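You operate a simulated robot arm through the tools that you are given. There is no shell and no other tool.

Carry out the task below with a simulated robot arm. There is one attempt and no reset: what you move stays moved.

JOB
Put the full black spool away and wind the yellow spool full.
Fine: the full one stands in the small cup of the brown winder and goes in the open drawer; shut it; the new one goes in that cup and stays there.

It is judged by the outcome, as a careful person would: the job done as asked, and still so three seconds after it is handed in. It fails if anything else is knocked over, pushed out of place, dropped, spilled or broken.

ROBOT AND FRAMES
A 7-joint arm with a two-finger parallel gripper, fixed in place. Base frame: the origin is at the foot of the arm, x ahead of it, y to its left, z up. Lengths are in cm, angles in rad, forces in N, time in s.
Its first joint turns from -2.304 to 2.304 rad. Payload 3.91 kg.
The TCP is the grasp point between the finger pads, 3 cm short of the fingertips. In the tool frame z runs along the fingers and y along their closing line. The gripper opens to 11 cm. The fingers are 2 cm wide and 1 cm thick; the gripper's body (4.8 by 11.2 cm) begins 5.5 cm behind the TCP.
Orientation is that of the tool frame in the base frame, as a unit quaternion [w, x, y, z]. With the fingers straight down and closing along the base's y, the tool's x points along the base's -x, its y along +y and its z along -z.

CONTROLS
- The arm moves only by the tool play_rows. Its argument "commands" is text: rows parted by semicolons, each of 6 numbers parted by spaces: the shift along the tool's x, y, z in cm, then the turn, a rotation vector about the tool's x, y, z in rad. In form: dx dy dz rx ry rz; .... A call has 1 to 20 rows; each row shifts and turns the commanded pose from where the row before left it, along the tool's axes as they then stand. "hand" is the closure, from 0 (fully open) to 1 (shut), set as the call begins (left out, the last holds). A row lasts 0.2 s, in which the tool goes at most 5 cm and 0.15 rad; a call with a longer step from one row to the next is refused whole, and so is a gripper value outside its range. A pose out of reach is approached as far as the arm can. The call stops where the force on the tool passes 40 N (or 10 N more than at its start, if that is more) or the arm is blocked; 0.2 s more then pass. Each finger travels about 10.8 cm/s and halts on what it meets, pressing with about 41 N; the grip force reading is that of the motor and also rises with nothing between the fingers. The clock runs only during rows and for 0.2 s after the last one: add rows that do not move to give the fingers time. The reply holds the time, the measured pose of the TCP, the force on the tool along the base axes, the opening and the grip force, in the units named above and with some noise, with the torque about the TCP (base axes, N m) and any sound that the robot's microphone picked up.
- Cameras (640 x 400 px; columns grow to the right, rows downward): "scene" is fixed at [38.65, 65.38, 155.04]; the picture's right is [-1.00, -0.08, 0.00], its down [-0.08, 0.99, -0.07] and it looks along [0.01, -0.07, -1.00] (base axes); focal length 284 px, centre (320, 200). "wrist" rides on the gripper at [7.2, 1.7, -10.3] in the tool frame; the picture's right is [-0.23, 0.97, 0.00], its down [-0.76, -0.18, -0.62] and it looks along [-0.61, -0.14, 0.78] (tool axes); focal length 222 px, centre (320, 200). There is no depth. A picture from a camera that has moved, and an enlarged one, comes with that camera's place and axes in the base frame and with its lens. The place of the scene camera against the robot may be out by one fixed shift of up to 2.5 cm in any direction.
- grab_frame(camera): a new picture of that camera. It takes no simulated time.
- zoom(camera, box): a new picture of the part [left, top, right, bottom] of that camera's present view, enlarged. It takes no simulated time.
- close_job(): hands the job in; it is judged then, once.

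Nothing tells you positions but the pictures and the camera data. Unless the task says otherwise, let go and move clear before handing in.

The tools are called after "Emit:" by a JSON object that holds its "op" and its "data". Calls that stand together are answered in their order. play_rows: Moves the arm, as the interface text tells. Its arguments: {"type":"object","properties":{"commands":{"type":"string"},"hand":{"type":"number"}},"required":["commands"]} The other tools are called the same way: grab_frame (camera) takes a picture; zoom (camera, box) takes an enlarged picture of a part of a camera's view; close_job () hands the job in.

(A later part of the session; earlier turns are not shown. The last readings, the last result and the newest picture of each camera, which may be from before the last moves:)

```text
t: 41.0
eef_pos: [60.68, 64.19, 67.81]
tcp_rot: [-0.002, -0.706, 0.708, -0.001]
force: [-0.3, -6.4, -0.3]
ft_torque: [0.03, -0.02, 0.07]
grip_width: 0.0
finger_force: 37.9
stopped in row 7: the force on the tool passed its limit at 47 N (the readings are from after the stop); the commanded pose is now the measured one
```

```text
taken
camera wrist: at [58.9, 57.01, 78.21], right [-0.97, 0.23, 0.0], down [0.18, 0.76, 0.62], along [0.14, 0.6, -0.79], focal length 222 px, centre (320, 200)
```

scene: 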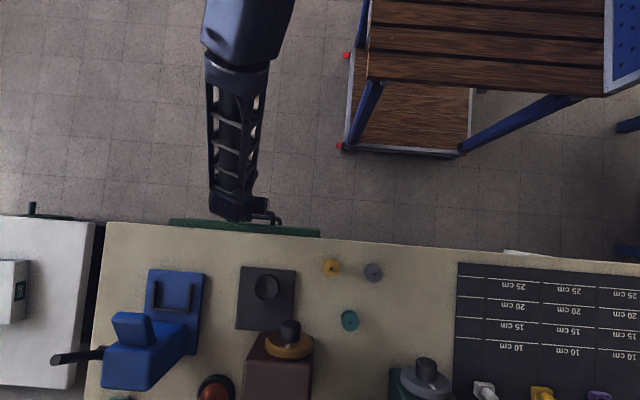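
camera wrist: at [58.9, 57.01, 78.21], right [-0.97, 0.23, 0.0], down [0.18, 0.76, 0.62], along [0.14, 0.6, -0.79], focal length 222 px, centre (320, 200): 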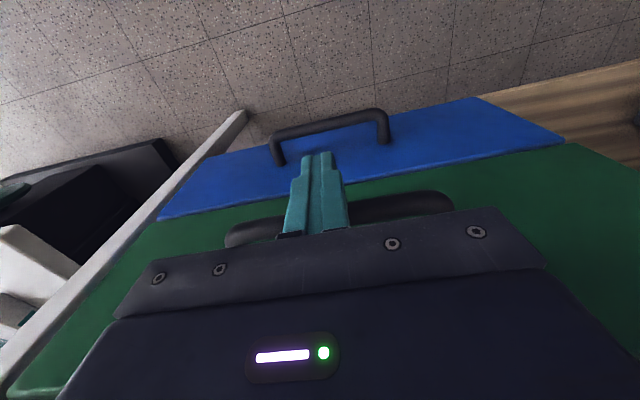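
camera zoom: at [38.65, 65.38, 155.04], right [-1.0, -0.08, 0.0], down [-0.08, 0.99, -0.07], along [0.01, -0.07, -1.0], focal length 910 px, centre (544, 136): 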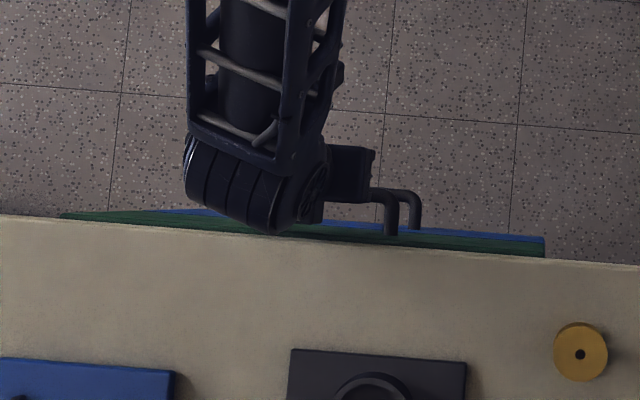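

The drawer hit its end stop (47 N) and looks flush with the blue drawer below. I'll back off and check from above.

Emit:
{"op": "play_rows", "data": {"commands": "1 0 0 0 0 0; 3 0 0 0 0 0; 3 0 0 0 0 0; 0 0 -4 0 0 0; 0 0 -4 0 0 0; 0 0 -4 0 0 0; 0 0 -4 0 0 0; 0 0 -4 0 0 0; 0 0 -4 0 0 0; 0 0 0 0 0 0"}}

Emit:
{"op": "grab_frame", "data": {"camera": "wrist"}}

Emit:
{"op": "zoom", "data": {"camera": "scene", "box": [150, 180, 350, 260]}}

Emit:
{"op": "zoom", "data": {"camera": "wrist", "box": [100, 60, 500, 210]}}

```text
t: 43.2
eef_pos: [60.77, 57.65, 92.25]
tcp_rot: [-0.003, -0.706, 0.708, -0.001]
force: [-0.4, -0.7, 0.1]
ft_torque: [-0.03, 0.02, -0.01]
grip_width: 0.01
finger_force: 38.2
```

```text
taken
camera wrist: at [58.95, 50.31, 102.58], right [-0.97, 0.23, 0.0], down [0.18, 0.76, 0.62], along [0.14, 0.6, -0.79], focal length 222 px, centre (320, 200)
```

wrist: 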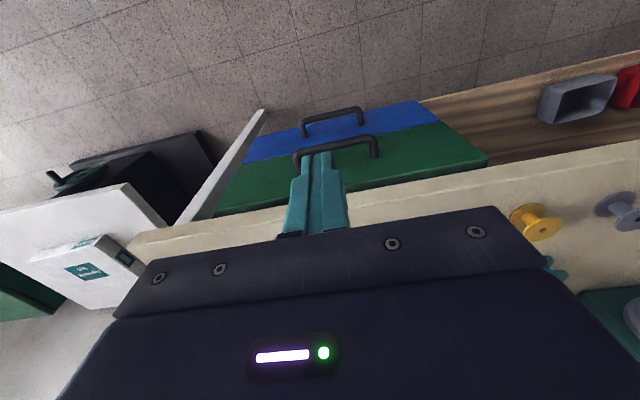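

```text
3.20 times, centred on (250, 220) of scene
camera zoom: at [38.65, 65.38, 155.04], right [-1.0, -0.08, 0.0], down [-0.08, 0.99, -0.07], along [0.01, -0.07, -1.0], focal length 910 px, centre (544, 136)
```

zoom: 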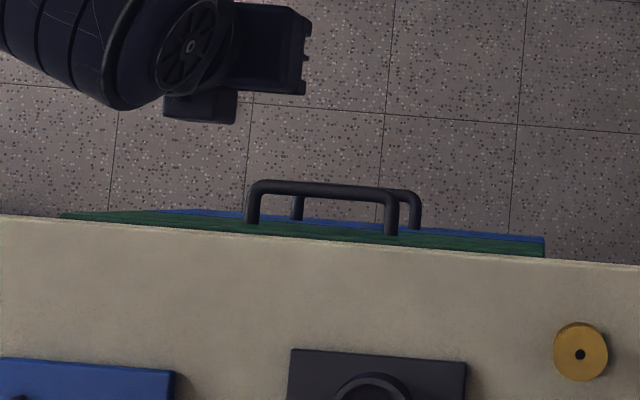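

```text
1.60 times, centred on (300, 135) of wrist
camera zoom: at [58.95, 50.31, 102.58], right [-0.97, 0.23, 0.0], down [0.18, 0.76, 0.62], along [0.14, 0.6, -0.79], focal length 355 px, centre (352, 304)
```

zoom: 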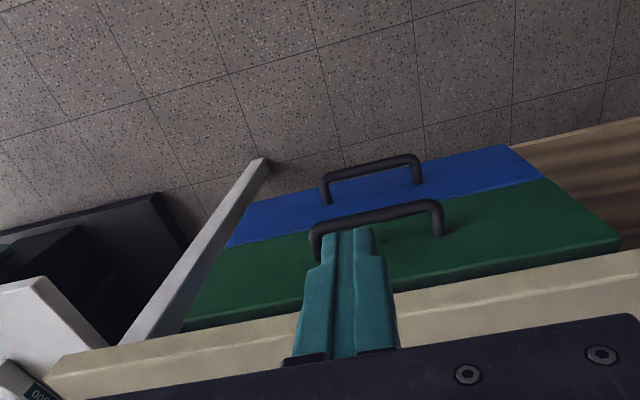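

The green drawer is flush with the closed blue one, so it's shut. Next is the yellow spool at about (36.1, 76.6). I'll move over it with the fingers part-open.

Emit:
{"op": "play_rows", "data": {"commands": "0 0 -2 0 0 0; -2.37 3.09 0 0 0 0; -2.37 3.09 0 0 0 0; -2.37 3.09 0 0 0 0; -2.37 3.09 0 0 0 0; -2.37 3.09 0 0 0 0; -2.37 3.09 0 0 0 0; -2.37 3.09 0 0 0 0; -2.37 3.09 0 0 0 0; 0 0 2 0 0 0; 0 0 0 0 0 0; 0 0 0 0 0 0", "hand": 0.35}}

Emit:
{"op": "grab_frame", "data": {"camera": "wrist"}}

Emit:
{"op": "zoom", "data": {"camera": "wrist", "box": [220, 80, 420, 210]}}

```text
t: 45.8
eef_pos: [35.96, 76.74, 91.99]
tcp_rot: [-0.003, -0.707, 0.707, -0.001]
force: [-0.1, -0.7, -0.2]
ft_torque: [0.01, 0.0, -0.03]
grip_width: 7.15
finger_force: 0.0
```

```text
taken
camera wrist: at [34.29, 69.47, 102.35], right [-0.97, 0.23, 0.0], down [0.18, 0.76, 0.62], along [0.14, 0.6, -0.79], focal length 222 px, centre (320, 200)
```

wrist: 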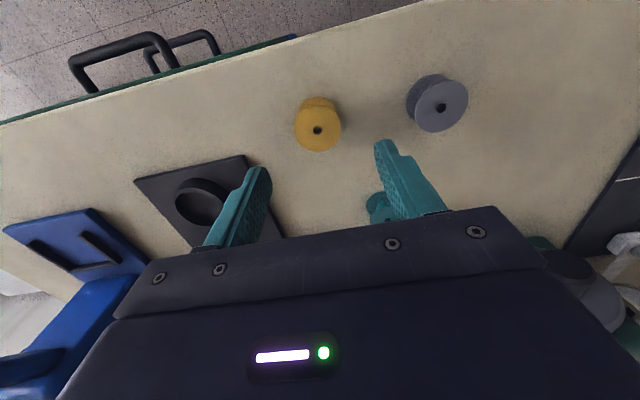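

```text
3.08 times, centred on (320, 145) of wrist
camera zoom: at [34.29, 69.47, 102.35], right [-0.97, 0.23, 0.0], down [0.18, 0.76, 0.62], along [0.14, 0.6, -0.79], focal length 684 px, centre (320, 369)
```

zoom: 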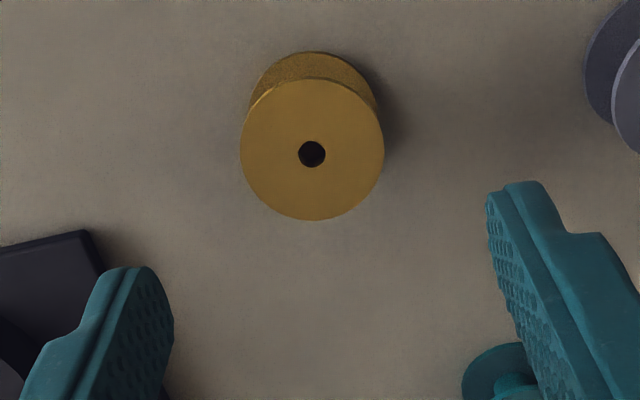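

Emit:
{"op": "play_rows", "data": {"commands": "0.2 -0.15 1.5 0 0 0; 0 0 1.5 0 0 0; 0 0 1.5 0 0 0; 0 0 0 0 0 0; 0 0 0 0 0 0", "hand": 0.35}}

Emit:
{"op": "zoom", "data": {"camera": "wrist", "box": [220, 80, 420, 210]}}

```text
t: 47.0
eef_pos: [36.3, 76.22, 87.43]
tcp_rot: [-0.001, -0.706, 0.708, -0.001]
force: [0.1, 0.0, -0.5]
ft_torque: [0.04, 0.0, 0.0]
grip_width: 7.13
finger_force: 0.1
```

```text
3.08 times, centred on (320, 145) of wrist
camera zoom: at [34.51, 69.1, 97.74], right [-0.97, 0.23, 0.0], down [0.18, 0.76, 0.62], along [0.14, 0.6, -0.79], focal length 684 px, centre (320, 369)
```

zoom: 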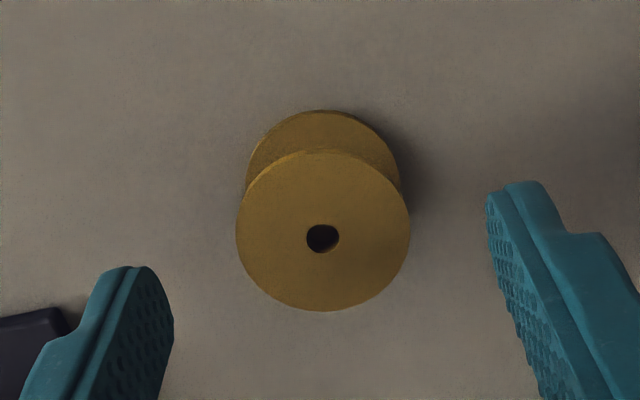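

Emit:
{"op": "play_rows", "data": {"commands": "-0.26 0.12 1 0 0 0; 0 0 1 0 0 0; 0 0 1.1 0 0 0; 0 0 0 0 0 0; 0 0 0 0 0 0", "hand": 0.35}}

Emit:
{"op": "zoom", "data": {"camera": "wrist", "box": [220, 80, 420, 210]}}

```text
t: 48.2
eef_pos: [35.96, 76.48, 84.2]
tcp_rot: [-0.003, -0.707, 0.707, -0.001]
force: [0.6, 0.5, -0.7]
ft_torque: [0.05, 0.0, 0.02]
grip_width: 7.14
finger_force: 0.1
```

```text
3.08 times, centred on (320, 145) of wrist
camera zoom: at [34.23, 69.18, 94.56], right [-0.97, 0.23, 0.0], down [0.18, 0.76, 0.62], along [0.14, 0.6, -0.79], focal length 684 px, centre (320, 369)
```

zoom: 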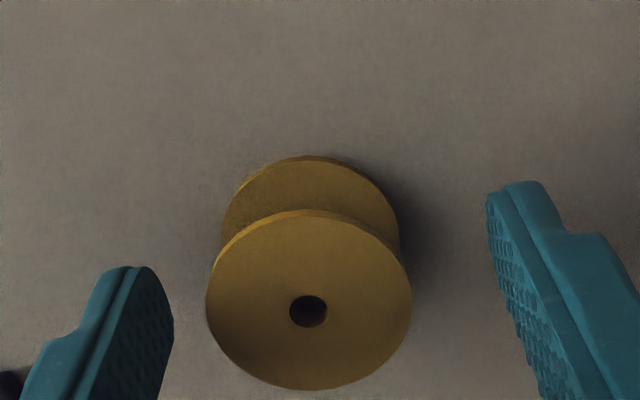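

Emit:
{"op": "play_rows", "data": {"commands": "0 -0.22 -0.3 0 0 0; 0 0 0 0 0 0; 0 0 0 0 0 0", "hand": 0.35}}

Emit:
{"op": "zoom", "data": {"camera": "wrist", "box": [220, 80, 420, 210]}}

```text
t: 49.0
eef_pos: [36.16, 76.32, 84.44]
tcp_rot: [-0.003, -0.706, 0.708, -0.001]
force: [0.5, -0.7, 0.1]
ft_torque: [0.0, -0.02, -0.02]
grip_width: 7.15
finger_force: 0.1
```

```text
3.08 times, centred on (320, 145) of wrist
camera zoom: at [34.44, 69.14, 94.87], right [-0.97, 0.23, 0.0], down [0.18, 0.76, 0.62], along [0.14, 0.6, -0.79], focal length 684 px, centre (320, 369)
```

zoom: 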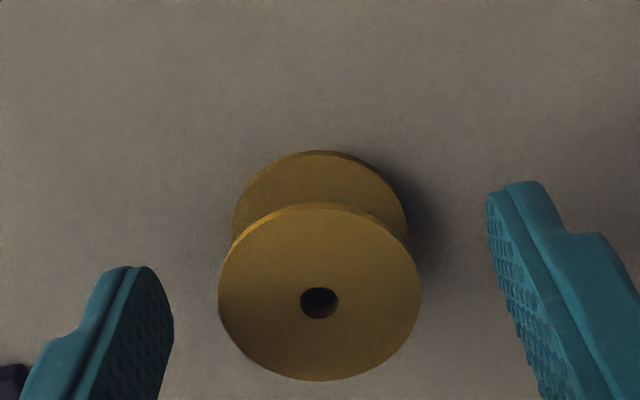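

The spool is centred between the fingers. Closing.

Emit:
{"op": "play_rows", "data": {"commands": "0 0 0 0 0 0; 0 0 0 0 0 0; 0 0 0 0 0 0; 0 0 0 0 0 0", "hand": 1}}

Emit:
{"op": "play_rows", "data": {"commands": "0 0 -0.5 0 0 0; 0 0 -1 0 0 0; 0 0 -2 0 0 0; 0 0 -2 0 0 0; 0 0 -2 0 0 0; 0 0 0 0 0 0"}}

Emit:
{"op": "zoom", "data": {"camera": "wrist", "box": [220, 80, 420, 210]}}

```text
t: 50.0
eef_pos: [36.08, 76.51, 84.56]
tcp_rot: [-0.003, -0.707, 0.707, -0.001]
force: [-0.2, -0.2, 1.5]
ft_torque: [0.02, 0.02, 0.0]
grip_width: 3.97
finger_force: 41.0
```

```text
t: 51.4
eef_pos: [36.22, 76.51, 92.2]
tcp_rot: [-0.002, -0.706, 0.708, -0.001]
force: [-0.6, 0.7, -0.3]
ft_torque: [0.03, 0.01, 0.01]
grip_width: 3.96
finger_force: 40.8
```

```text
3.08 times, centred on (320, 145) of wrist
camera zoom: at [34.49, 69.34, 102.56], right [-0.97, 0.23, 0.0], down [0.18, 0.76, 0.62], along [0.14, 0.6, -0.79], focal length 684 px, centre (320, 369)
```

zoom: 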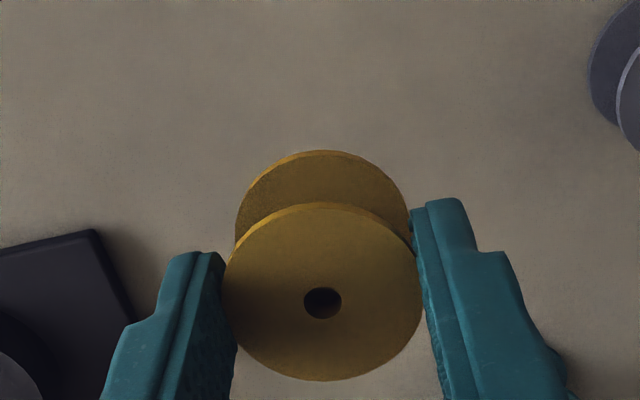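

The yellow spool is held (3.97 cm). I'll move partway towards the cup, offset to one side, to measure the empty cup precisely.

Emit:
{"op": "play_rows", "data": {"commands": "0 0 -3 0 0 0; -0.5 -3 0 0 0 0; -0.5 -3 0 0 0 0; 0 -3 0 0 0 0; 0 0 0 0 0 0; 0 0 0 0 0 0"}}

Emit:
{"op": "grab_frame", "data": {"camera": "wrist"}}

Emit:
{"op": "zoom", "data": {"camera": "wrist", "box": [140, 70, 340, 200]}}

Emit:
{"op": "zoom", "data": {"camera": "scene", "box": [215, 255, 315, 345]}}

```text
t: 52.8
eef_pos: [44.93, 77.54, 95.26]
tcp_rot: [-0.002, -0.707, 0.708, -0.001]
force: [-0.3, 0.1, -0.9]
ft_torque: [0.01, -0.01, 0.02]
grip_width: 3.99
finger_force: 41.5
```

```text
taken
camera wrist: at [43.35, 70.27, 105.61], right [-0.97, 0.23, 0.0], down [0.18, 0.76, 0.62], along [0.14, 0.6, -0.79], focal length 222 px, centre (320, 200)
```

wrist: 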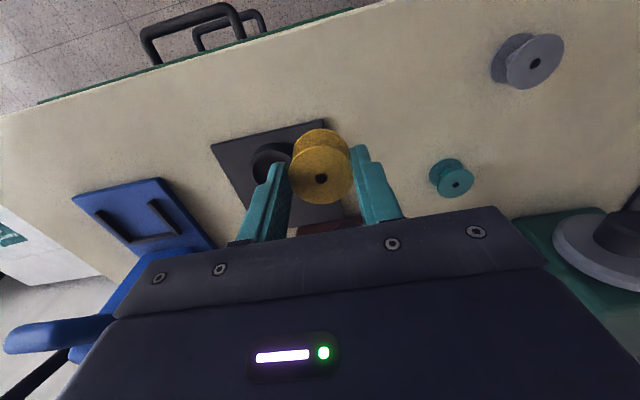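

```text
3.08 times, centred on (240, 135) of wrist
camera zoom: at [43.35, 70.27, 105.61], right [-0.97, 0.23, 0.0], down [0.18, 0.76, 0.62], along [0.14, 0.6, -0.79], focal length 684 px, centre (566, 400)
```

zoom: 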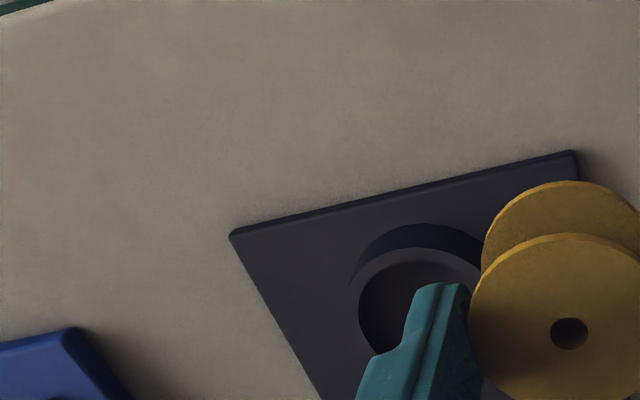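

```text
4.44 times, centred on (265, 300) of scene
camera zoom: at [38.65, 65.38, 155.04], right [-1.0, -0.08, 0.0], down [-0.08, 0.99, -0.07], along [0.01, -0.07, -1.0], focal length 1263 px, centre (564, -244)
```

zoom: 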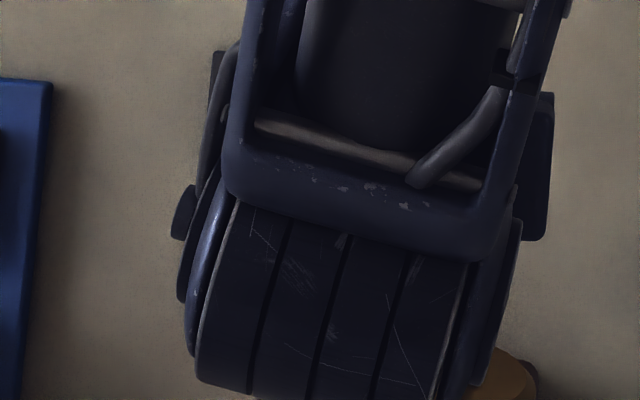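

Emit:
{"op": "play_rows", "data": {"commands": "-1.8 -2.33 -1.6 0 0 0; -1.8 -2.33 -1.6 0 0 0; -1.8 -2.33 -1.6 0 0 0; 0 0 0 0 0 0; 0 0 0 0 0 0"}}

Emit:
{"op": "zoom", "data": {"camera": "wrist", "box": [240, 50, 400, 150]}}

```text
t: 54.0
eef_pos: [52.22, 83.05, 100.02]
tcp_rot: [-0.003, -0.706, 0.708, -0.001]
force: [0.6, 1.0, -1.2]
ft_torque: [0.01, 0.0, -0.02]
grip_width: 3.98
finger_force: 40.8
```

```text
4.00 times, centred on (320, 100) of wrist
camera zoom: at [50.44, 75.78, 110.37], right [-0.97, 0.23, 0.0], down [0.18, 0.76, 0.62], along [0.14, 0.6, -0.79], focal length 888 px, centre (320, 600)
```

zoom: 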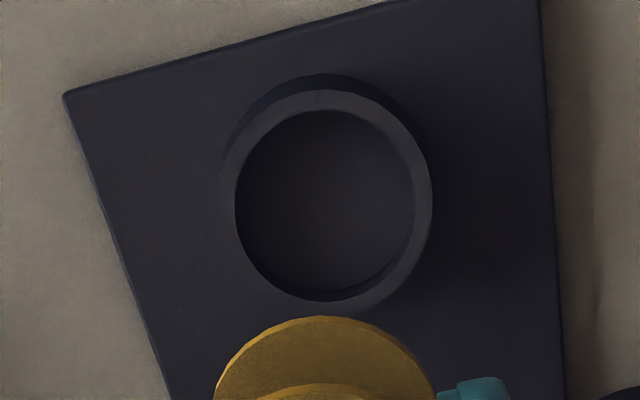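

The cup centre is at about (51.9, 82.9) with an inner diameter of 5.35 cm, which leaves room for the 4 cm spool. I'll correct the position and lower it part-way.

Emit:
{"op": "play_rows", "data": {"commands": "0.4 0.28 2 0 0 0; 0 0 3 0 0 0; 0 0 3 0 0 0; 0 0 2.5 0 0 0; 0 0 0 0 0 0; 0 0 0 0 0 0"}}

Emit:
{"op": "zoom", "data": {"camera": "wrist", "box": [220, 60, 420, 210]}}

```text
t: 55.4
eef_pos: [52.07, 82.45, 89.5]
tcp_rot: [-0.003, -0.707, 0.708, -0.001]
force: [-0.6, 0.1, 0.5]
ft_torque: [-0.03, 0.01, 0.02]
grip_width: 3.99
finger_force: 41.8
```

```text
2.67 times, centred on (320, 135) of wrist
camera zoom: at [50.23, 75.19, 99.85], right [-0.97, 0.23, 0.0], down [0.18, 0.76, 0.62], along [0.14, 0.6, -0.79], focal length 592 px, centre (320, 373)
```

zoom: 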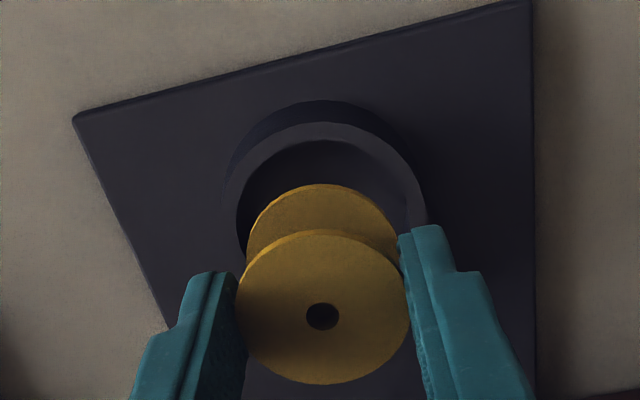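

Emit:
{"op": "play_rows", "data": {"commands": "-0.25 0 0.8 0 0 0; 0 0 0.8 0 0 0; 0 0 0.6 0 0 0; 0 0 0 0 0 0; 0 0 0 0 0 0"}}

Emit:
{"op": "zoom", "data": {"camera": "wrist", "box": [220, 60, 420, 210]}}

```text
t: 56.6
eef_pos: [51.88, 82.64, 87.08]
tcp_rot: [-0.003, -0.706, 0.708, -0.002]
force: [-0.6, -0.4, -0.2]
ft_torque: [-0.03, 0.03, 0.03]
grip_width: 4.01
finger_force: 40.8
```

```text
2.67 times, centred on (320, 135) of wrist
camera zoom: at [50.18, 75.36, 97.42], right [-0.97, 0.23, 0.0], down [0.18, 0.76, 0.62], along [0.14, 0.6, -0.79], focal length 592 px, centre (320, 373)
```

zoom: 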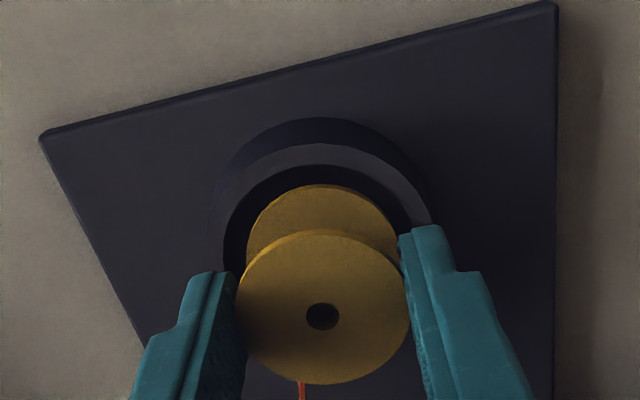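

The thread has reappeared at the yellow spool, so the winder recognises it. I'll lower it the last centimetre gently.

Emit:
{"op": "play_rows", "data": {"commands": "0 0 0.3 0 0 0; 0 0 0.3 0 0 0; 0 0 0.2 0 0 0; 0 0 0 0 0 0"}}

Emit:
{"op": "zoom", "data": {"camera": "wrist", "box": [220, 60, 420, 210]}}

```text
t: 57.6
eef_pos: [52.02, 82.66, 86.17]
tcp_rot: [-0.003, -0.707, 0.707, -0.002]
force: [0.6, 0.2, -0.4]
ft_torque: [0.0, 0.03, 0.02]
grip_width: 4.0
finger_force: 41.3
```

```text
2.67 times, centred on (320, 135) of wrist
camera zoom: at [50.26, 75.37, 96.59], right [-0.97, 0.23, 0.0], down [0.18, 0.76, 0.62], along [0.14, 0.6, -0.79], focal length 592 px, centre (320, 373)
```

zoom: 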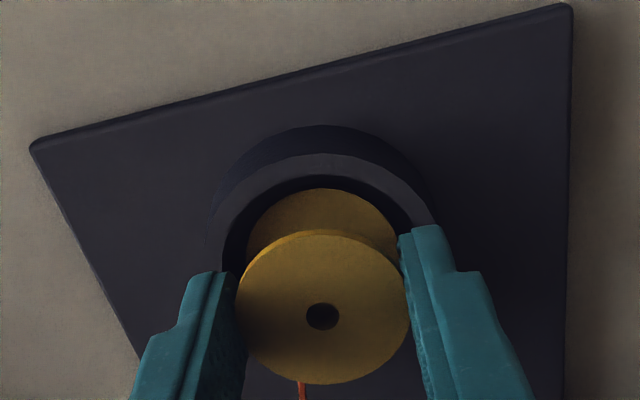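

Emit:
{"op": "play_rows", "data": {"commands": "0 0 0.12 0 0 0; 0 0 0.12 0 0 0; 0 0 0 0 0 0"}}

```text
t: 58.4
eef_pos: [52.11, 82.75, 86.1]
tcp_rot: [-0.001, -0.707, 0.707, -0.001]
force: [0.8, -1.6, 6.6]
ft_torque: [-0.07, -0.02, 0.01]
grip_width: 4.02
finger_force: 41.2
```

The spool is on the cup floor (6.6 N). Releasing.

Emit:
{"op": "play_rows", "data": {"commands": "0 0 0 0 0 0; 0 0 0 0 0 0; 0 0 0 0 0 0; 0 0 0 0 0 0", "hand": 0.4}}

Emit:
{"op": "zoom", "data": {"camera": "wrist", "box": [220, 60, 420, 210]}}

```text
t: 59.4
eef_pos: [52.05, 82.8, 86.02]
tcp_rot: [-0.003, -0.707, 0.707, -0.001]
force: [0.3, 0.3, 0.1]
ft_torque: [-0.03, 0.0, 0.0]
grip_width: 6.59
finger_force: 0.0
```

```text
2.67 times, centred on (320, 135) of wrist
camera zoom: at [50.26, 75.43, 96.36], right [-0.97, 0.23, 0.0], down [0.18, 0.76, 0.62], along [0.14, 0.6, -0.79], focal length 592 px, centre (320, 373)
```

zoom: 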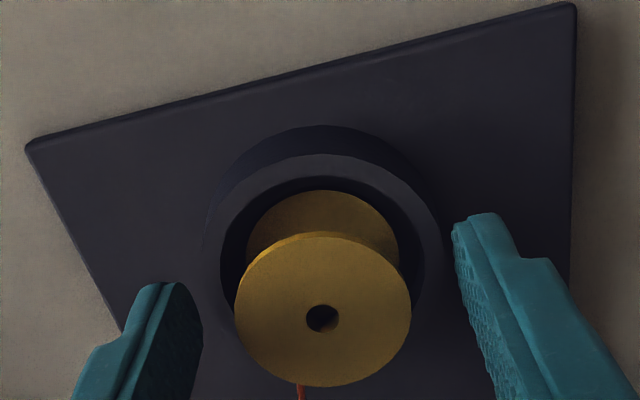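

The yellow spool stands in the cup. I'll lift clear, back away, and turn the wrist ready to point the tool horizontally at the knob.

Emit:
{"op": "play_rows", "data": {"commands": "0 0 -3 0 0 0; 0 0 -4.5 0 0 0; 0 0 -4.5 0 0 0; 3.5 2 0 0 0 0; 3.5 2 0 0 0 0; 3.5 2 0 0 0 0; 3.5 2 0 0 0 0; 0 0 0 0 0 0.1428; 0 0 0 0 0 0.1428; 0 0 0 0 0 0.1428; 0 0 0 0 0 0.1428; 0 0 0 0 0 0.1428; 0 0 0 0 0 0.1428; 0 0 0 0 0 0.1428; 0 0 0 0 0 0.1428; 0 0 0 0 0 0.1428; 0 0 0 0 0 0.1428; 0 0 0 0 0 0.1428; 0 0 0 0 0 0", "hand": 0.4}}

Emit:
{"op": "zoom", "data": {"camera": "scene", "box": [190, 240, 390, 400]}}

Emit:
{"op": "grab_frame", "data": {"camera": "wrist"}}

```text
t: 63.4
eef_pos: [43.88, 68.79, 98.11]
tcp_rot: [-0.001, 0.001, 1.0, -0.002]
force: [-0.4, -0.6, -0.3]
ft_torque: [0.02, -0.05, 0.02]
grip_width: 6.57
finger_force: 0.1
```

```text
2.50 times, centred on (290, 320) of scene
camera zoom: at [38.65, 65.38, 155.04], right [-1.0, -0.08, 0.0], down [-0.08, 0.99, -0.07], along [0.01, -0.07, -1.0], focal length 711 px, centre (395, -100)
```

zoom: 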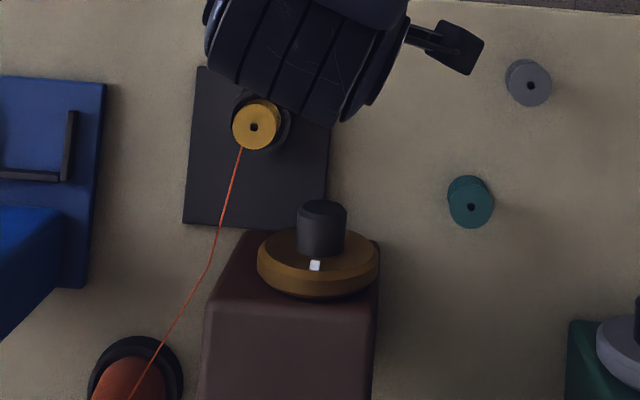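

```text
taken
camera wrist: at [36.61, 70.46, 108.48], right [0.23, 0.97, 0.0], down [0.76, -0.18, 0.62], along [0.61, -0.15, -0.78], focal length 222 px, centre (320, 200)
```

wrist: 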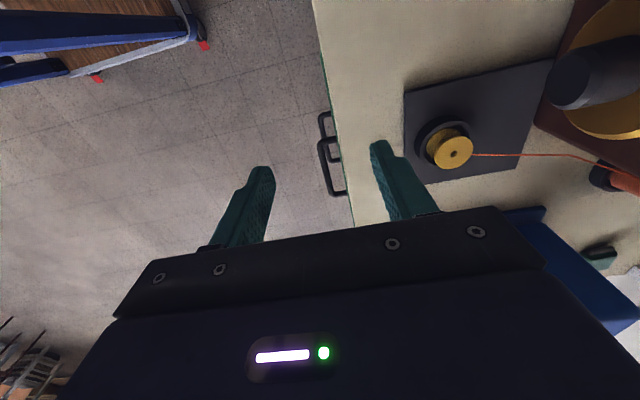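

The thread now runs to the yellow spool in the cup. I'll tilt the tool to point horizontally towards the winder (+y).

Emit:
{"op": "play_rows", "data": {"commands": "0 0 0 -0.1428 0 0; 0 0 0 -0.1428 0 0; 0 0 0 -0.1428 0 0; 0 0 0 -0.1428 0 0; 0 0 0 -0.1428 0 0; 0 0 0 -0.1428 0 0; 0 0 0 -0.1428 0 0; 0 0 0 -0.1428 0 0; 0 0 0 -0.1428 0 0; 0 0 0 -0.1428 0 0; 0 0 0 -0.1428 0 0; 0 0 0 0 0 0; 0 0 0 0 0 0"}}

Emit:
{"op": "grab_frame", "data": {"camera": "wrist"}}

Emit:
{"op": "grab_frame", "data": {"camera": "scene"}}

```text
t: 66.2
eef_pos: [43.85, 68.85, 98.21]
tcp_rot: [0.0, 0.001, 0.708, 0.706]
force: [-0.4, 0.3, -0.5]
ft_torque: [0.02, -0.01, 0.01]
grip_width: 6.6
finger_force: 0.0
```

```text
taken
camera wrist: at [36.5, 58.42, 99.85], right [0.23, 0.0, 0.97], down [0.76, -0.62, -0.18], along [0.61, 0.78, -0.15], focal length 222 px, centre (320, 200)
```

wrist: 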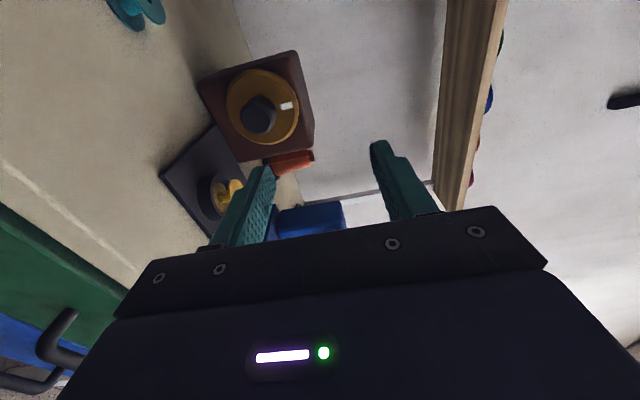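

```text
taken
```

scene: 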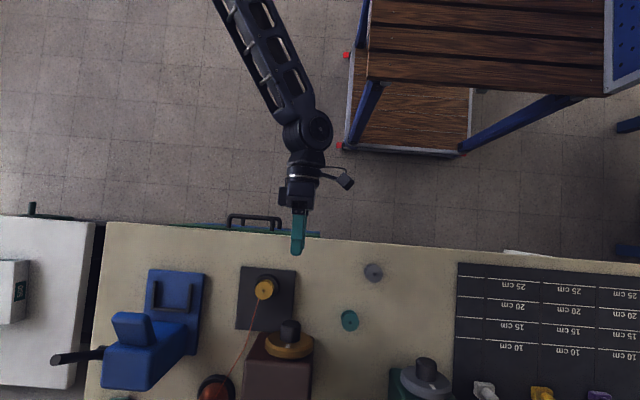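

Emit:
{"op": "zoom", "data": {"camera": "wrist", "box": [180, 40, 340, 140]}}

Emit:
{"op": "zoom", "data": {"camera": "scene", "box": [230, 260, 330, 360]}}

```text
4.00 times, centred on (260, 90) of wrist
camera zoom: at [36.5, 58.42, 99.85], right [0.23, 0.0, 0.97], down [0.76, -0.62, -0.18], along [0.61, 0.78, -0.15], focal length 888 px, centre (560, 640)
```

zoom: 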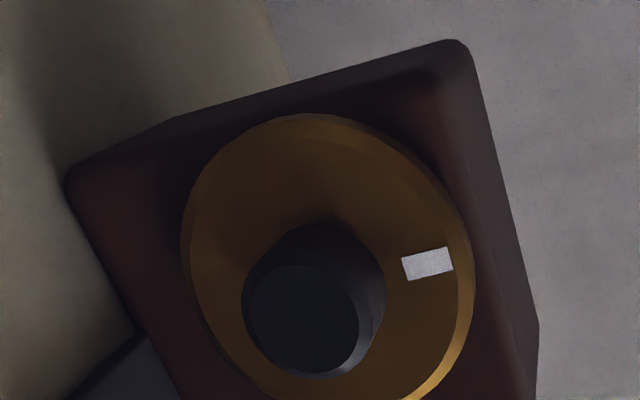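

```text
4.00 times, centred on (280, 310) of scene
camera zoom: at [38.65, 65.38, 155.04], right [-1.0, -0.08, 0.0], down [-0.08, 0.99, -0.07], along [0.01, -0.07, -1.0], focal length 1137 px, centre (480, -240)
```

zoom: 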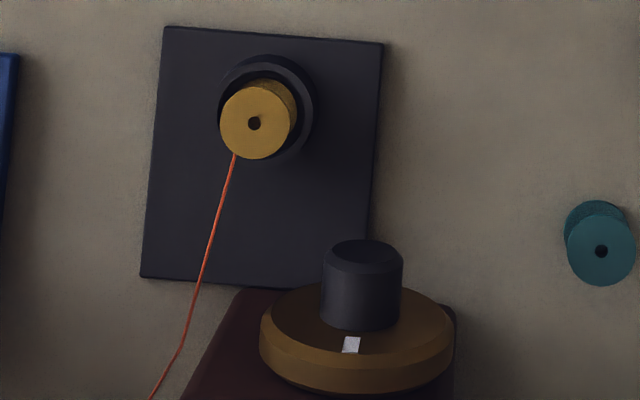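

The tool is horizontal and the knob tip is at about (44.2, 88.0, 89.3). I'll drop to knob height and move in until the fingertips are a few cm in front of the knob.

Emit:
{"op": "play_rows", "data": {"commands": "-0.35 -3 0 0 0 0; 0 -3 0 0 0 0; 0 -2.9 0 0 0 0; 0 0 2.5 0 0 0; 0 0 2.5 0 0 0; 0 0 2.5 0 0 0; 0 0 2.5 0 0 0; 0 0 0 0 0 0; 0 0 0 0 0 0", "hand": 0.3}}

Emit:
{"op": "grab_frame", "data": {"camera": "wrist"}}

Emit:
{"op": "zoom", "data": {"camera": "scene", "box": [190, 200, 390, 400]}}

```text
t: 68.2
eef_pos: [44.14, 78.66, 89.09]
tcp_rot: [0.0, 0.001, 0.709, 0.705]
force: [1.0, 0.2, -0.1]
ft_torque: [0.0, -0.01, -0.04]
grip_width: 7.72
finger_force: 0.0
```

```text
taken
camera wrist: at [36.85, 68.3, 90.88], right [0.23, 0.0, 0.97], down [0.76, -0.62, -0.18], along [0.61, 0.78, -0.15], focal length 222 px, centre (320, 200)
```

wrist: 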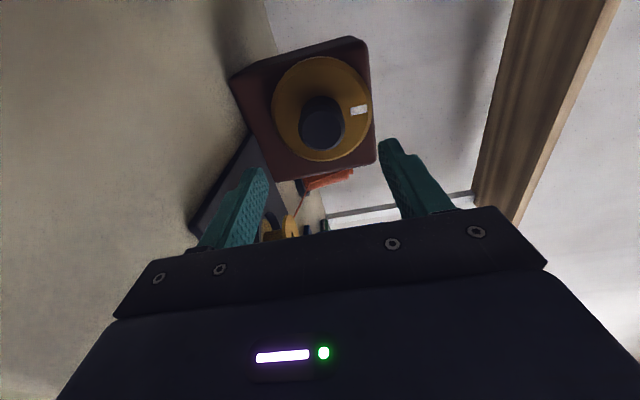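

```text
2.00 times, centred on (290, 300) of scene
camera zoom: at [38.65, 65.38, 155.04], right [-1.0, -0.08, 0.0], down [-0.08, 0.99, -0.07], along [0.01, -0.07, -1.0], focal length 568 px, centre (380, 0)
```

zoom: 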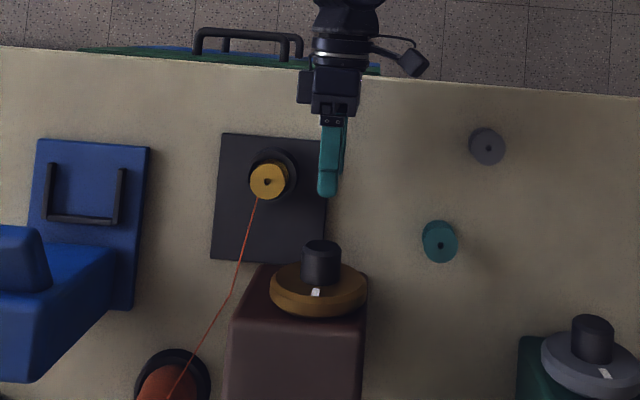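

Emit:
{"op": "zoom", "data": {"camera": "wrist", "box": [240, 40, 400, 170]}}

```text
3.08 times, centred on (320, 105) of wrist
camera zoom: at [36.85, 68.3, 90.88], right [0.23, 0.0, 0.97], down [0.76, -0.62, -0.18], along [0.61, 0.78, -0.15], focal length 684 px, centre (320, 492)
```

zoom: 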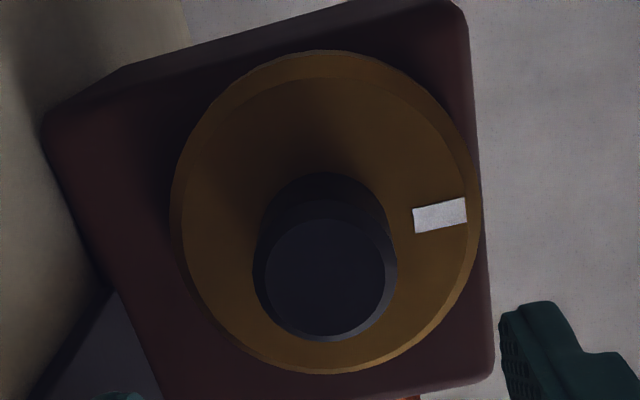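

The knob axis is consistent at about (44.25, z 89.25). I'll advance so the fingers straddle the knob without touching the disc.

Emit:
{"op": "play_rows", "data": {"commands": "-0.1 0.15 1.6 0 0 0; 0 0 1.6 0 0 0; 0 0 1.6 0 0 0; 0 0 1.6 0 0 0; 0 0 1.6 0 0 0; 0 0 1.6 0 0 0; 0 0 0 0 0 0; 0 0 0 0 0 0", "hand": 0.3}}

Emit:
{"op": "grab_frame", "data": {"camera": "wrist"}}

Emit:
{"op": "zoom", "data": {"camera": "scene", "box": [230, 240, 350, 360]}}

```text
t: 70.0
eef_pos: [44.27, 88.41, 89.4]
tcp_rot: [0.001, 0.001, 0.709, 0.705]
force: [0.3, 0.0, 0.9]
ft_torque: [0.0, -0.01, 0.0]
grip_width: 7.69
finger_force: 0.0
```

```text
taken
camera wrist: at [37.02, 78.05, 91.16], right [0.23, 0.0, 0.97], down [0.76, -0.62, -0.18], along [0.61, 0.78, -0.15], focal length 222 px, centre (320, 200)
```

wrist: 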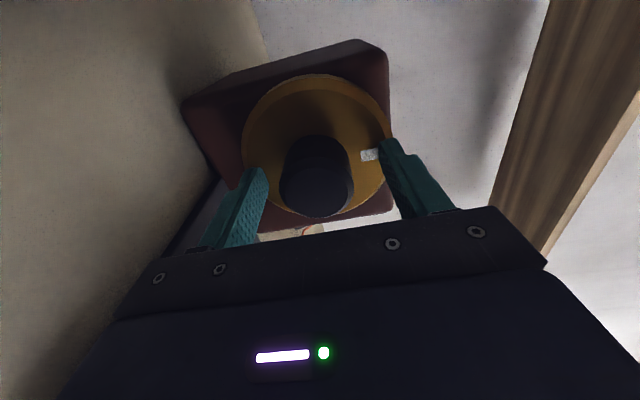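

```text
3.33 times, centred on (290, 300) of scene
camera zoom: at [38.65, 65.38, 155.04], right [-1.0, -0.08, 0.0], down [-0.08, 0.99, -0.07], along [0.01, -0.07, -1.0], focal length 948 px, centre (420, -133)
```

zoom: 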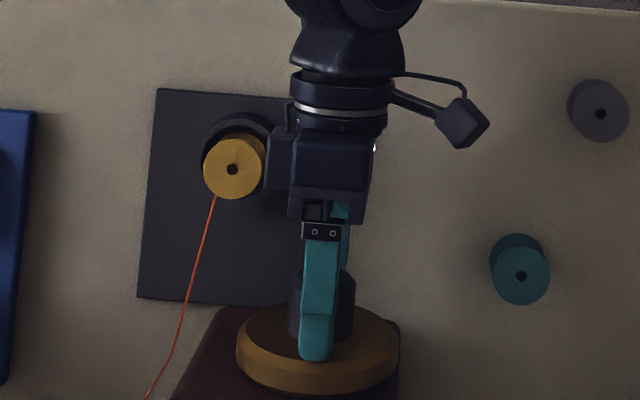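

The fingers straddle the knob. I'll close and check the grip before turning.

Emit:
{"op": "play_rows", "data": {"commands": "0 0 0 0 0 0; 0 0 0 0 0 0; 0 0 0 0 0 0; 0 0 0 0 0 0", "hand": 1}}

Emit:
{"op": "grab_frame", "data": {"camera": "wrist"}}

```text
t: 71.0
eef_pos: [44.49, 88.51, 89.26]
tcp_rot: [0.0, 0.001, 0.711, 0.704]
force: [-2.7, -4.6, -28.3]
ft_torque: [0.84, 0.02, -0.96]
grip_width: 4.39
finger_force: 45.6
```

```text
taken
camera wrist: at [37.03, 78.05, 90.95], right [0.23, 0.01, 0.97], down [0.76, -0.63, -0.17], along [0.61, 0.78, -0.15], focal length 222 px, centre (320, 200)
```

wrist: 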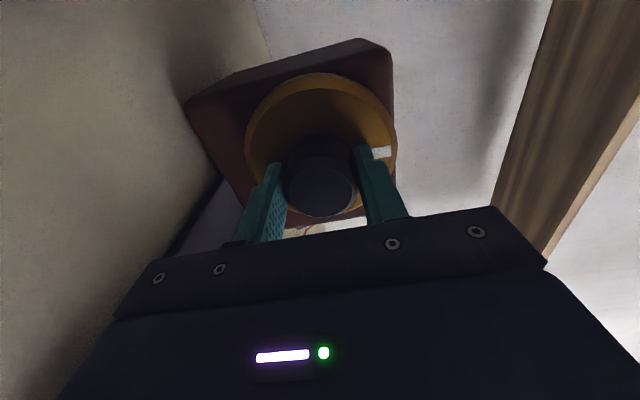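

The knob pushes the tool down with 28 N, meaning my commanded height is slightly too high. I'll lower it a little to relieve the side load.

Emit:
{"op": "play_rows", "data": {"commands": "0 -0.15 0 0 0 0; 0 0 0 0 0 0"}}

```text
t: 71.6
eef_pos: [44.38, 88.4, 89.2]
tcp_rot: [0.0, 0.001, 0.709, 0.705]
force: [1.6, -22.6, -17.7]
ft_torque: [0.68, 0.02, 0.89]
grip_width: 4.39
finger_force: 45.2
```

Emit:
{"op": "play_rows", "data": {"commands": "0 -0.2 -0.1 0 0 0; 0 0 0 0 0 0; 0 0 0 0 0 0"}}

```text
t: 72.4
eef_pos: [44.26, 88.44, 89.27]
tcp_rot: [0.001, 0.001, 0.708, 0.706]
force: [5.5, 30.6, 5.5]
ft_torque: [0.87, 0.03, -0.05]
grip_width: 4.37
finger_force: 45.4
```

Emit:
{"op": "play_rows", "data": {"commands": "0 0 0.06 0 0 0; 0 0 0 0 0 0"}}

Emit:
{"op": "play_rows", "data": {"commands": "0 0 0 0 0 0.06; 0 0 0 0 0 0.1; 0 0 0 0 0 0.1; 0 0 0 0 0 0.1; 0 0 0 0 0 0"}}

Emit:
{"op": "grab_frame", "data": {"camera": "wrist"}}

Emit:
{"op": "zoom", "data": {"camera": "scene", "box": [230, 240, 350, 360]}}

```text
t: 73.0
eef_pos: [44.37, 88.39, 89.22]
tcp_rot: [0.0, 0.0, 0.708, 0.706]
force: [5.5, 27.4, 16.7]
ft_torque: [0.99, 0.06, -0.38]
grip_width: 4.4
finger_force: 44.7
```

```text
t: 73.6
eef_pos: [44.23, 88.41, 89.24]
tcp_rot: [-0.052, 0.054, 0.705, 0.705]
force: [-1.6, -0.6, -1.0]
ft_torque: [1.24, 0.03, -0.27]
grip_width: 4.4
finger_force: 45.0
stopped in row 3: the force on the tool passed its limit at 43 N (the readings are from after the stop); the commanded pose is now the measured one
```

```text
taken
camera wrist: at [37.33, 77.96, 91.96], right [0.37, 0.0, 0.93], down [0.72, -0.63, -0.29], along [0.58, 0.78, -0.23], focal length 222 px, centre (320, 200)
```

wrist: 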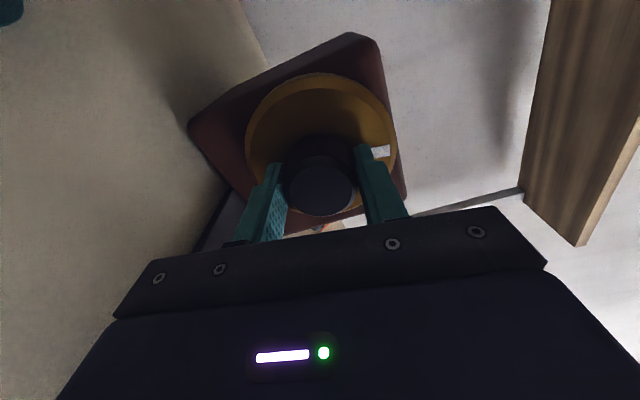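

```text
3.33 times, centred on (290, 300) of scene
camera zoom: at [38.65, 65.38, 155.04], right [-1.0, -0.08, 0.0], down [-0.08, 0.99, -0.07], along [0.01, -0.07, -1.0], focal length 948 px, centre (420, -133)
```

zoom: 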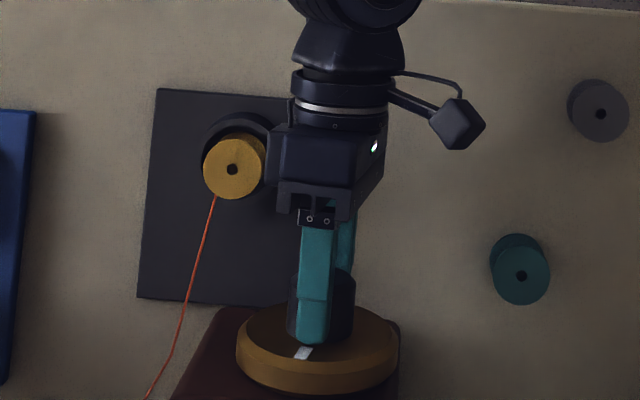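

The disc turned with the knob clockwise (the white mark moved), with hardly any torque needed. I'll continue turning clockwise in small batches while watching the force and the spool.

Emit:
{"op": "play_rows", "data": {"commands": "0 0 0 0 0 0.08; 0 0 0 0 0 0.1; 0 0 0 0 0 0.1; 0 0 0 0 0 0.1; 0 0 0 0 0 0.1; 0 0 0 0 0 0.1; 0 0 0 0 0 0.1; 0 0 0 0 0 0.1"}}

Emit:
{"op": "zoom", "data": {"camera": "scene", "box": [230, 240, 350, 360]}}

```text
t: 75.4
eef_pos: [44.48, 88.29, 89.36]
tcp_rot: [-0.317, 0.319, 0.631, 0.632]
force: [8.6, 27.1, 26.2]
ft_torque: [-0.2, -0.06, 0.76]
grip_width: 4.4
finger_force: 44.7
```

```text
3.33 times, centred on (290, 300) of scene
camera zoom: at [38.65, 65.38, 155.04], right [-1.0, -0.08, 0.0], down [-0.08, 0.99, -0.07], along [0.01, -0.07, -1.0], focal length 948 px, centre (420, -133)
```

zoom: 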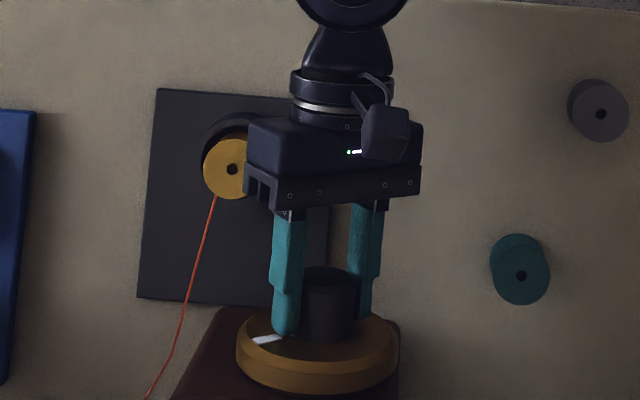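

Emit:
{"op": "play_rows", "data": {"commands": "0.12 0.09 0.03 0 0 0; 0 0 0 0 0 0.1; 0 0 0 0 0 0.1; 0 0 0 0 0 0.1; 0 0 0 0 0 0.1; 0 0 0 0 0 0.1; 0 0 0 0 0 0.1; 0 0 0 0 0 0.1; 0 0 0 0 0 0.1"}}

Emit:
{"op": "zoom", "data": {"camera": "scene", "box": [230, 240, 350, 360]}}

Emit:
{"op": "grab_frame", "data": {"camera": "wrist"}}

```text
t: 77.4
eef_pos: [44.47, 88.37, 89.35]
tcp_rot: [-0.538, 0.54, 0.457, 0.458]
force: [23.3, -17.6, 5.1]
ft_torque: [0.85, -0.02, 0.2]
grip_width: 4.37
finger_force: 45.1
```

```text
3.33 times, centred on (290, 300) of scene
camera zoom: at [38.65, 65.38, 155.04], right [-1.0, -0.08, 0.0], down [-0.08, 0.99, -0.07], along [0.01, -0.07, -1.0], focal length 948 px, centre (420, -133)
```

zoom: 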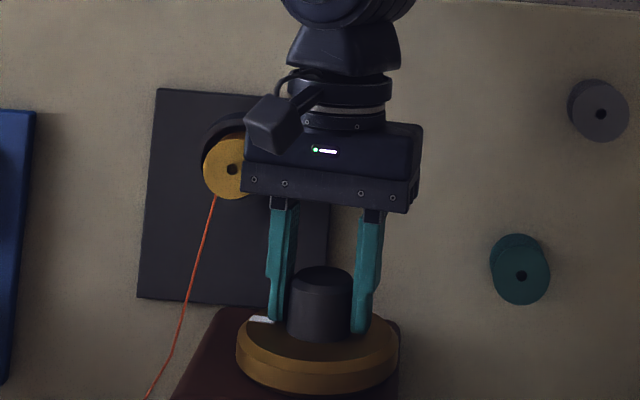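

```text
taken
camera wrist: at [47.28, 77.91, 96.2], right [0.92, 0.0, -0.38], down [-0.3, -0.62, -0.72], along [-0.24, 0.78, -0.58], focal length 222 px, centre (320, 200)
```

wrist: 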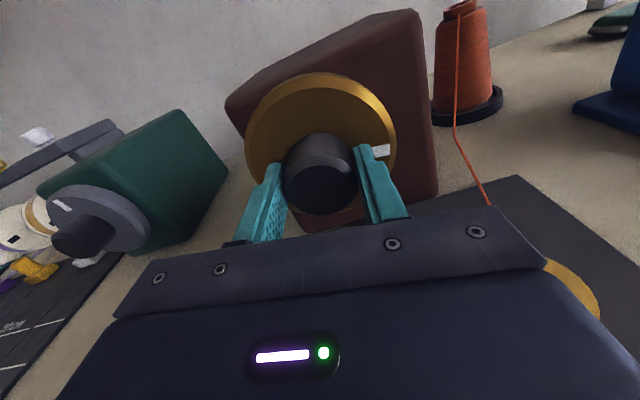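

Emit:
{"op": "zoom", "data": {"camera": "scene", "box": [240, 265, 290, 305]}}

Emit:
{"op": "zoom", "data": {"camera": "wrist", "box": [500, 220, 620, 330]}}

```text
10.00 times, centred on (265, 285) of scene
camera zoom: at [38.65, 65.38, 155.04], right [-1.0, -0.08, 0.0], down [-0.08, 0.99, -0.07], along [0.01, -0.07, -1.0], focal length 2843 px, centre (870, -650)
```

zoom: 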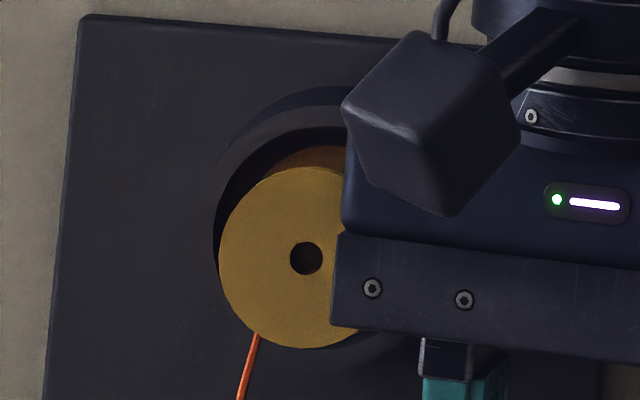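

```text
3.64 times, centred on (560, 275) of wrist
camera zoom: at [47.28, 77.91, 96.2], right [0.92, 0.0, -0.38], down [-0.3, -0.62, -0.72], along [-0.24, 0.78, -0.58], focal length 808 px, centre (-553, -73)
```

zoom: 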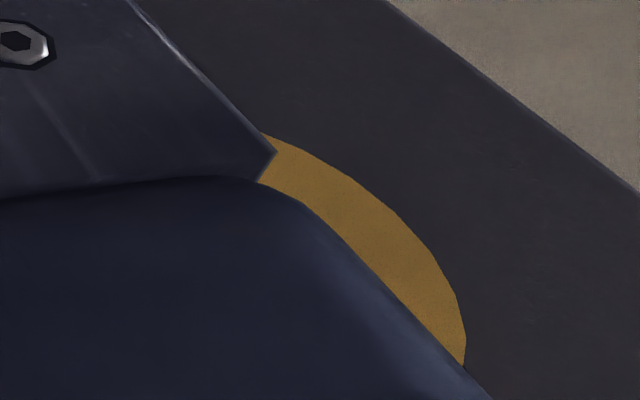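

Rotation is working (about 1.7 rad so far). I'll keep turning clockwise with a small centring correction.

Emit:
{"op": "play_rows", "data": {"commands": "0.02 0.12 -0.03 0 0 0; 0 0 0 0 0 0.1; 0 0 0 0 0 0.1; 0 0 0 0 0 0.1; 0 0 0 0 0 0.1; 0 0 0 0 0 0.1; 0 0 0 0 0 0.1; 0 0 0 0 0 0.1; 0 0 0 0 0 0.1; 0 0 0 0 0 0.1; 0 0 0 0 0 0"}}

Emit:
{"op": "zoom", "data": {"camera": "scene", "box": [230, 240, 350, 360]}}

Emit:
{"op": "grab_frame", "data": {"camera": "wrist"}}

```text
t: 79.8
eef_pos: [44.58, 88.35, 89.1]
tcp_rot: [-0.683, 0.685, 0.178, 0.178]
force: [27.6, -13.2, -3.8]
ft_torque: [0.73, -0.03, -0.32]
grip_width: 4.41
finger_force: 45.1
```

```text
3.33 times, centred on (290, 300) of scene
camera zoom: at [38.65, 65.38, 155.04], right [-1.0, -0.08, 0.0], down [-0.08, 0.99, -0.07], along [0.01, -0.07, -1.0], focal length 948 px, centre (420, -133)
```

zoom: 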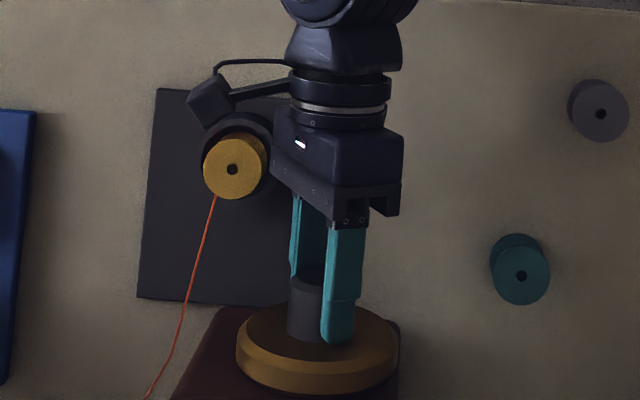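

```text
taken
camera wrist: at [51.63, 77.9, 91.26], right [0.28, 0.0, -0.96], down [-0.75, -0.62, -0.21], along [-0.6, 0.78, -0.17], focal length 222 px, centre (320, 200)
```

wrist: 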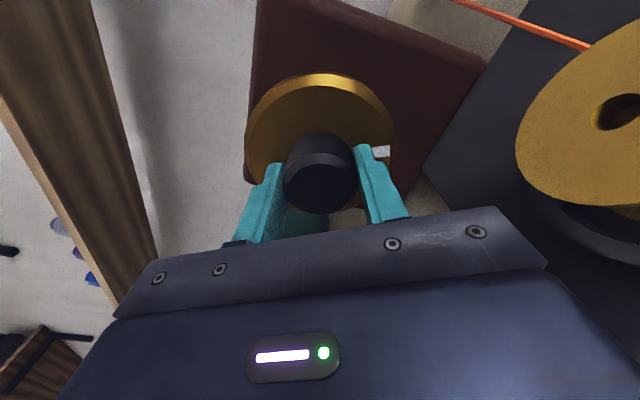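

Emit:
{"op": "zoom", "data": {"camera": "wrist", "box": [480, 0, 640, 260]}}

Emit:
{"op": "zoom", "data": {"camera": "scene", "box": [240, 265, 290, 305]}}

```text
1.54 times, centred on (560, 130) of wrist
camera zoom: at [51.63, 77.9, 91.26], right [0.28, 0.0, -0.96], down [-0.75, -0.62, -0.21], along [-0.6, 0.78, -0.17], focal length 342 px, centre (-49, 308)
```

zoom: 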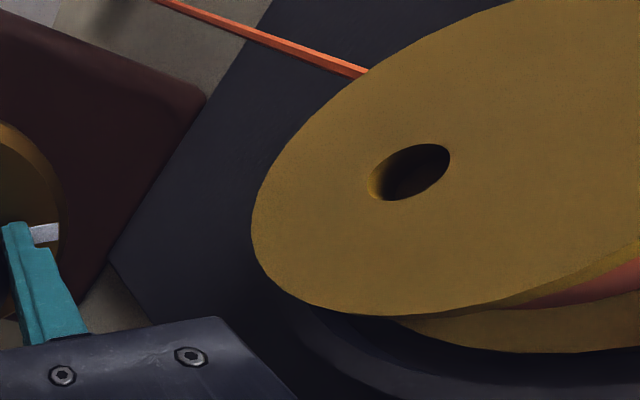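

```text
10.00 times, centred on (265, 285) of scene
camera zoom: at [38.65, 65.38, 155.04], right [-1.0, -0.08, 0.0], down [-0.08, 0.99, -0.07], along [0.01, -0.07, -1.0], focal length 2843 px, centre (870, -650)
```

zoom: 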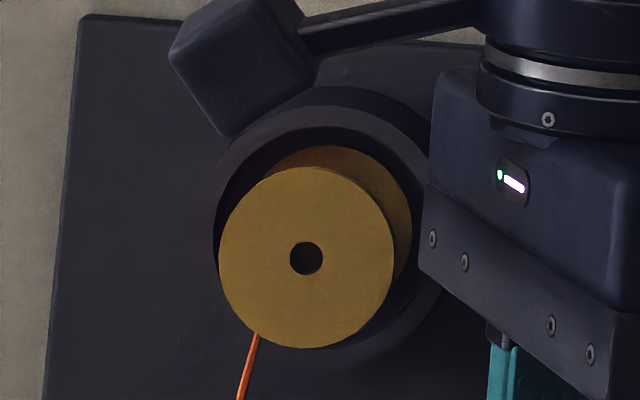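

Orange thread is now visible on the yellow spool's hub, so clockwise turning winds it. I'll release the knob, rotate the hand back and regrasp.

Emit:
{"op": "play_rows", "data": {"commands": "0 0 0 0 0 0; 0 0 0 0 0 0; 0 0 0 0 0 0", "hand": 0.3}}

Emit:
{"op": "zoom", "data": {"camera": "scene", "box": [230, 240, 350, 360]}}

```text
t: 80.6
eef_pos: [44.48, 88.31, 89.44]
tcp_rot: [-0.683, 0.685, 0.178, 0.178]
force: [0.3, 0.1, -0.9]
ft_torque: [0.0, -0.03, 0.0]
grip_width: 7.68
finger_force: 0.0
```

```text
3.33 times, centred on (290, 300) of scene
camera zoom: at [38.65, 65.38, 155.04], right [-1.0, -0.08, 0.0], down [-0.08, 0.99, -0.07], along [0.01, -0.07, -1.0], focal length 948 px, centre (420, -133)
```

zoom: 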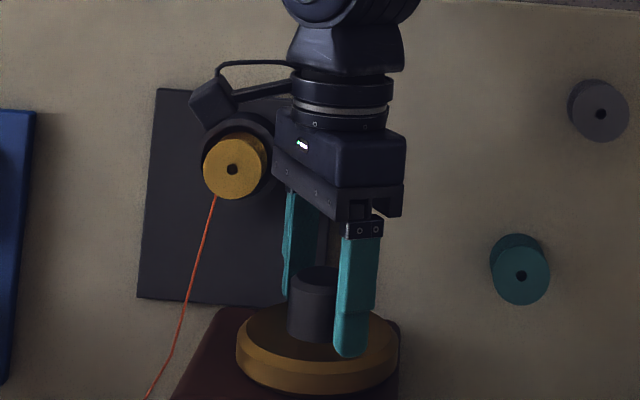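

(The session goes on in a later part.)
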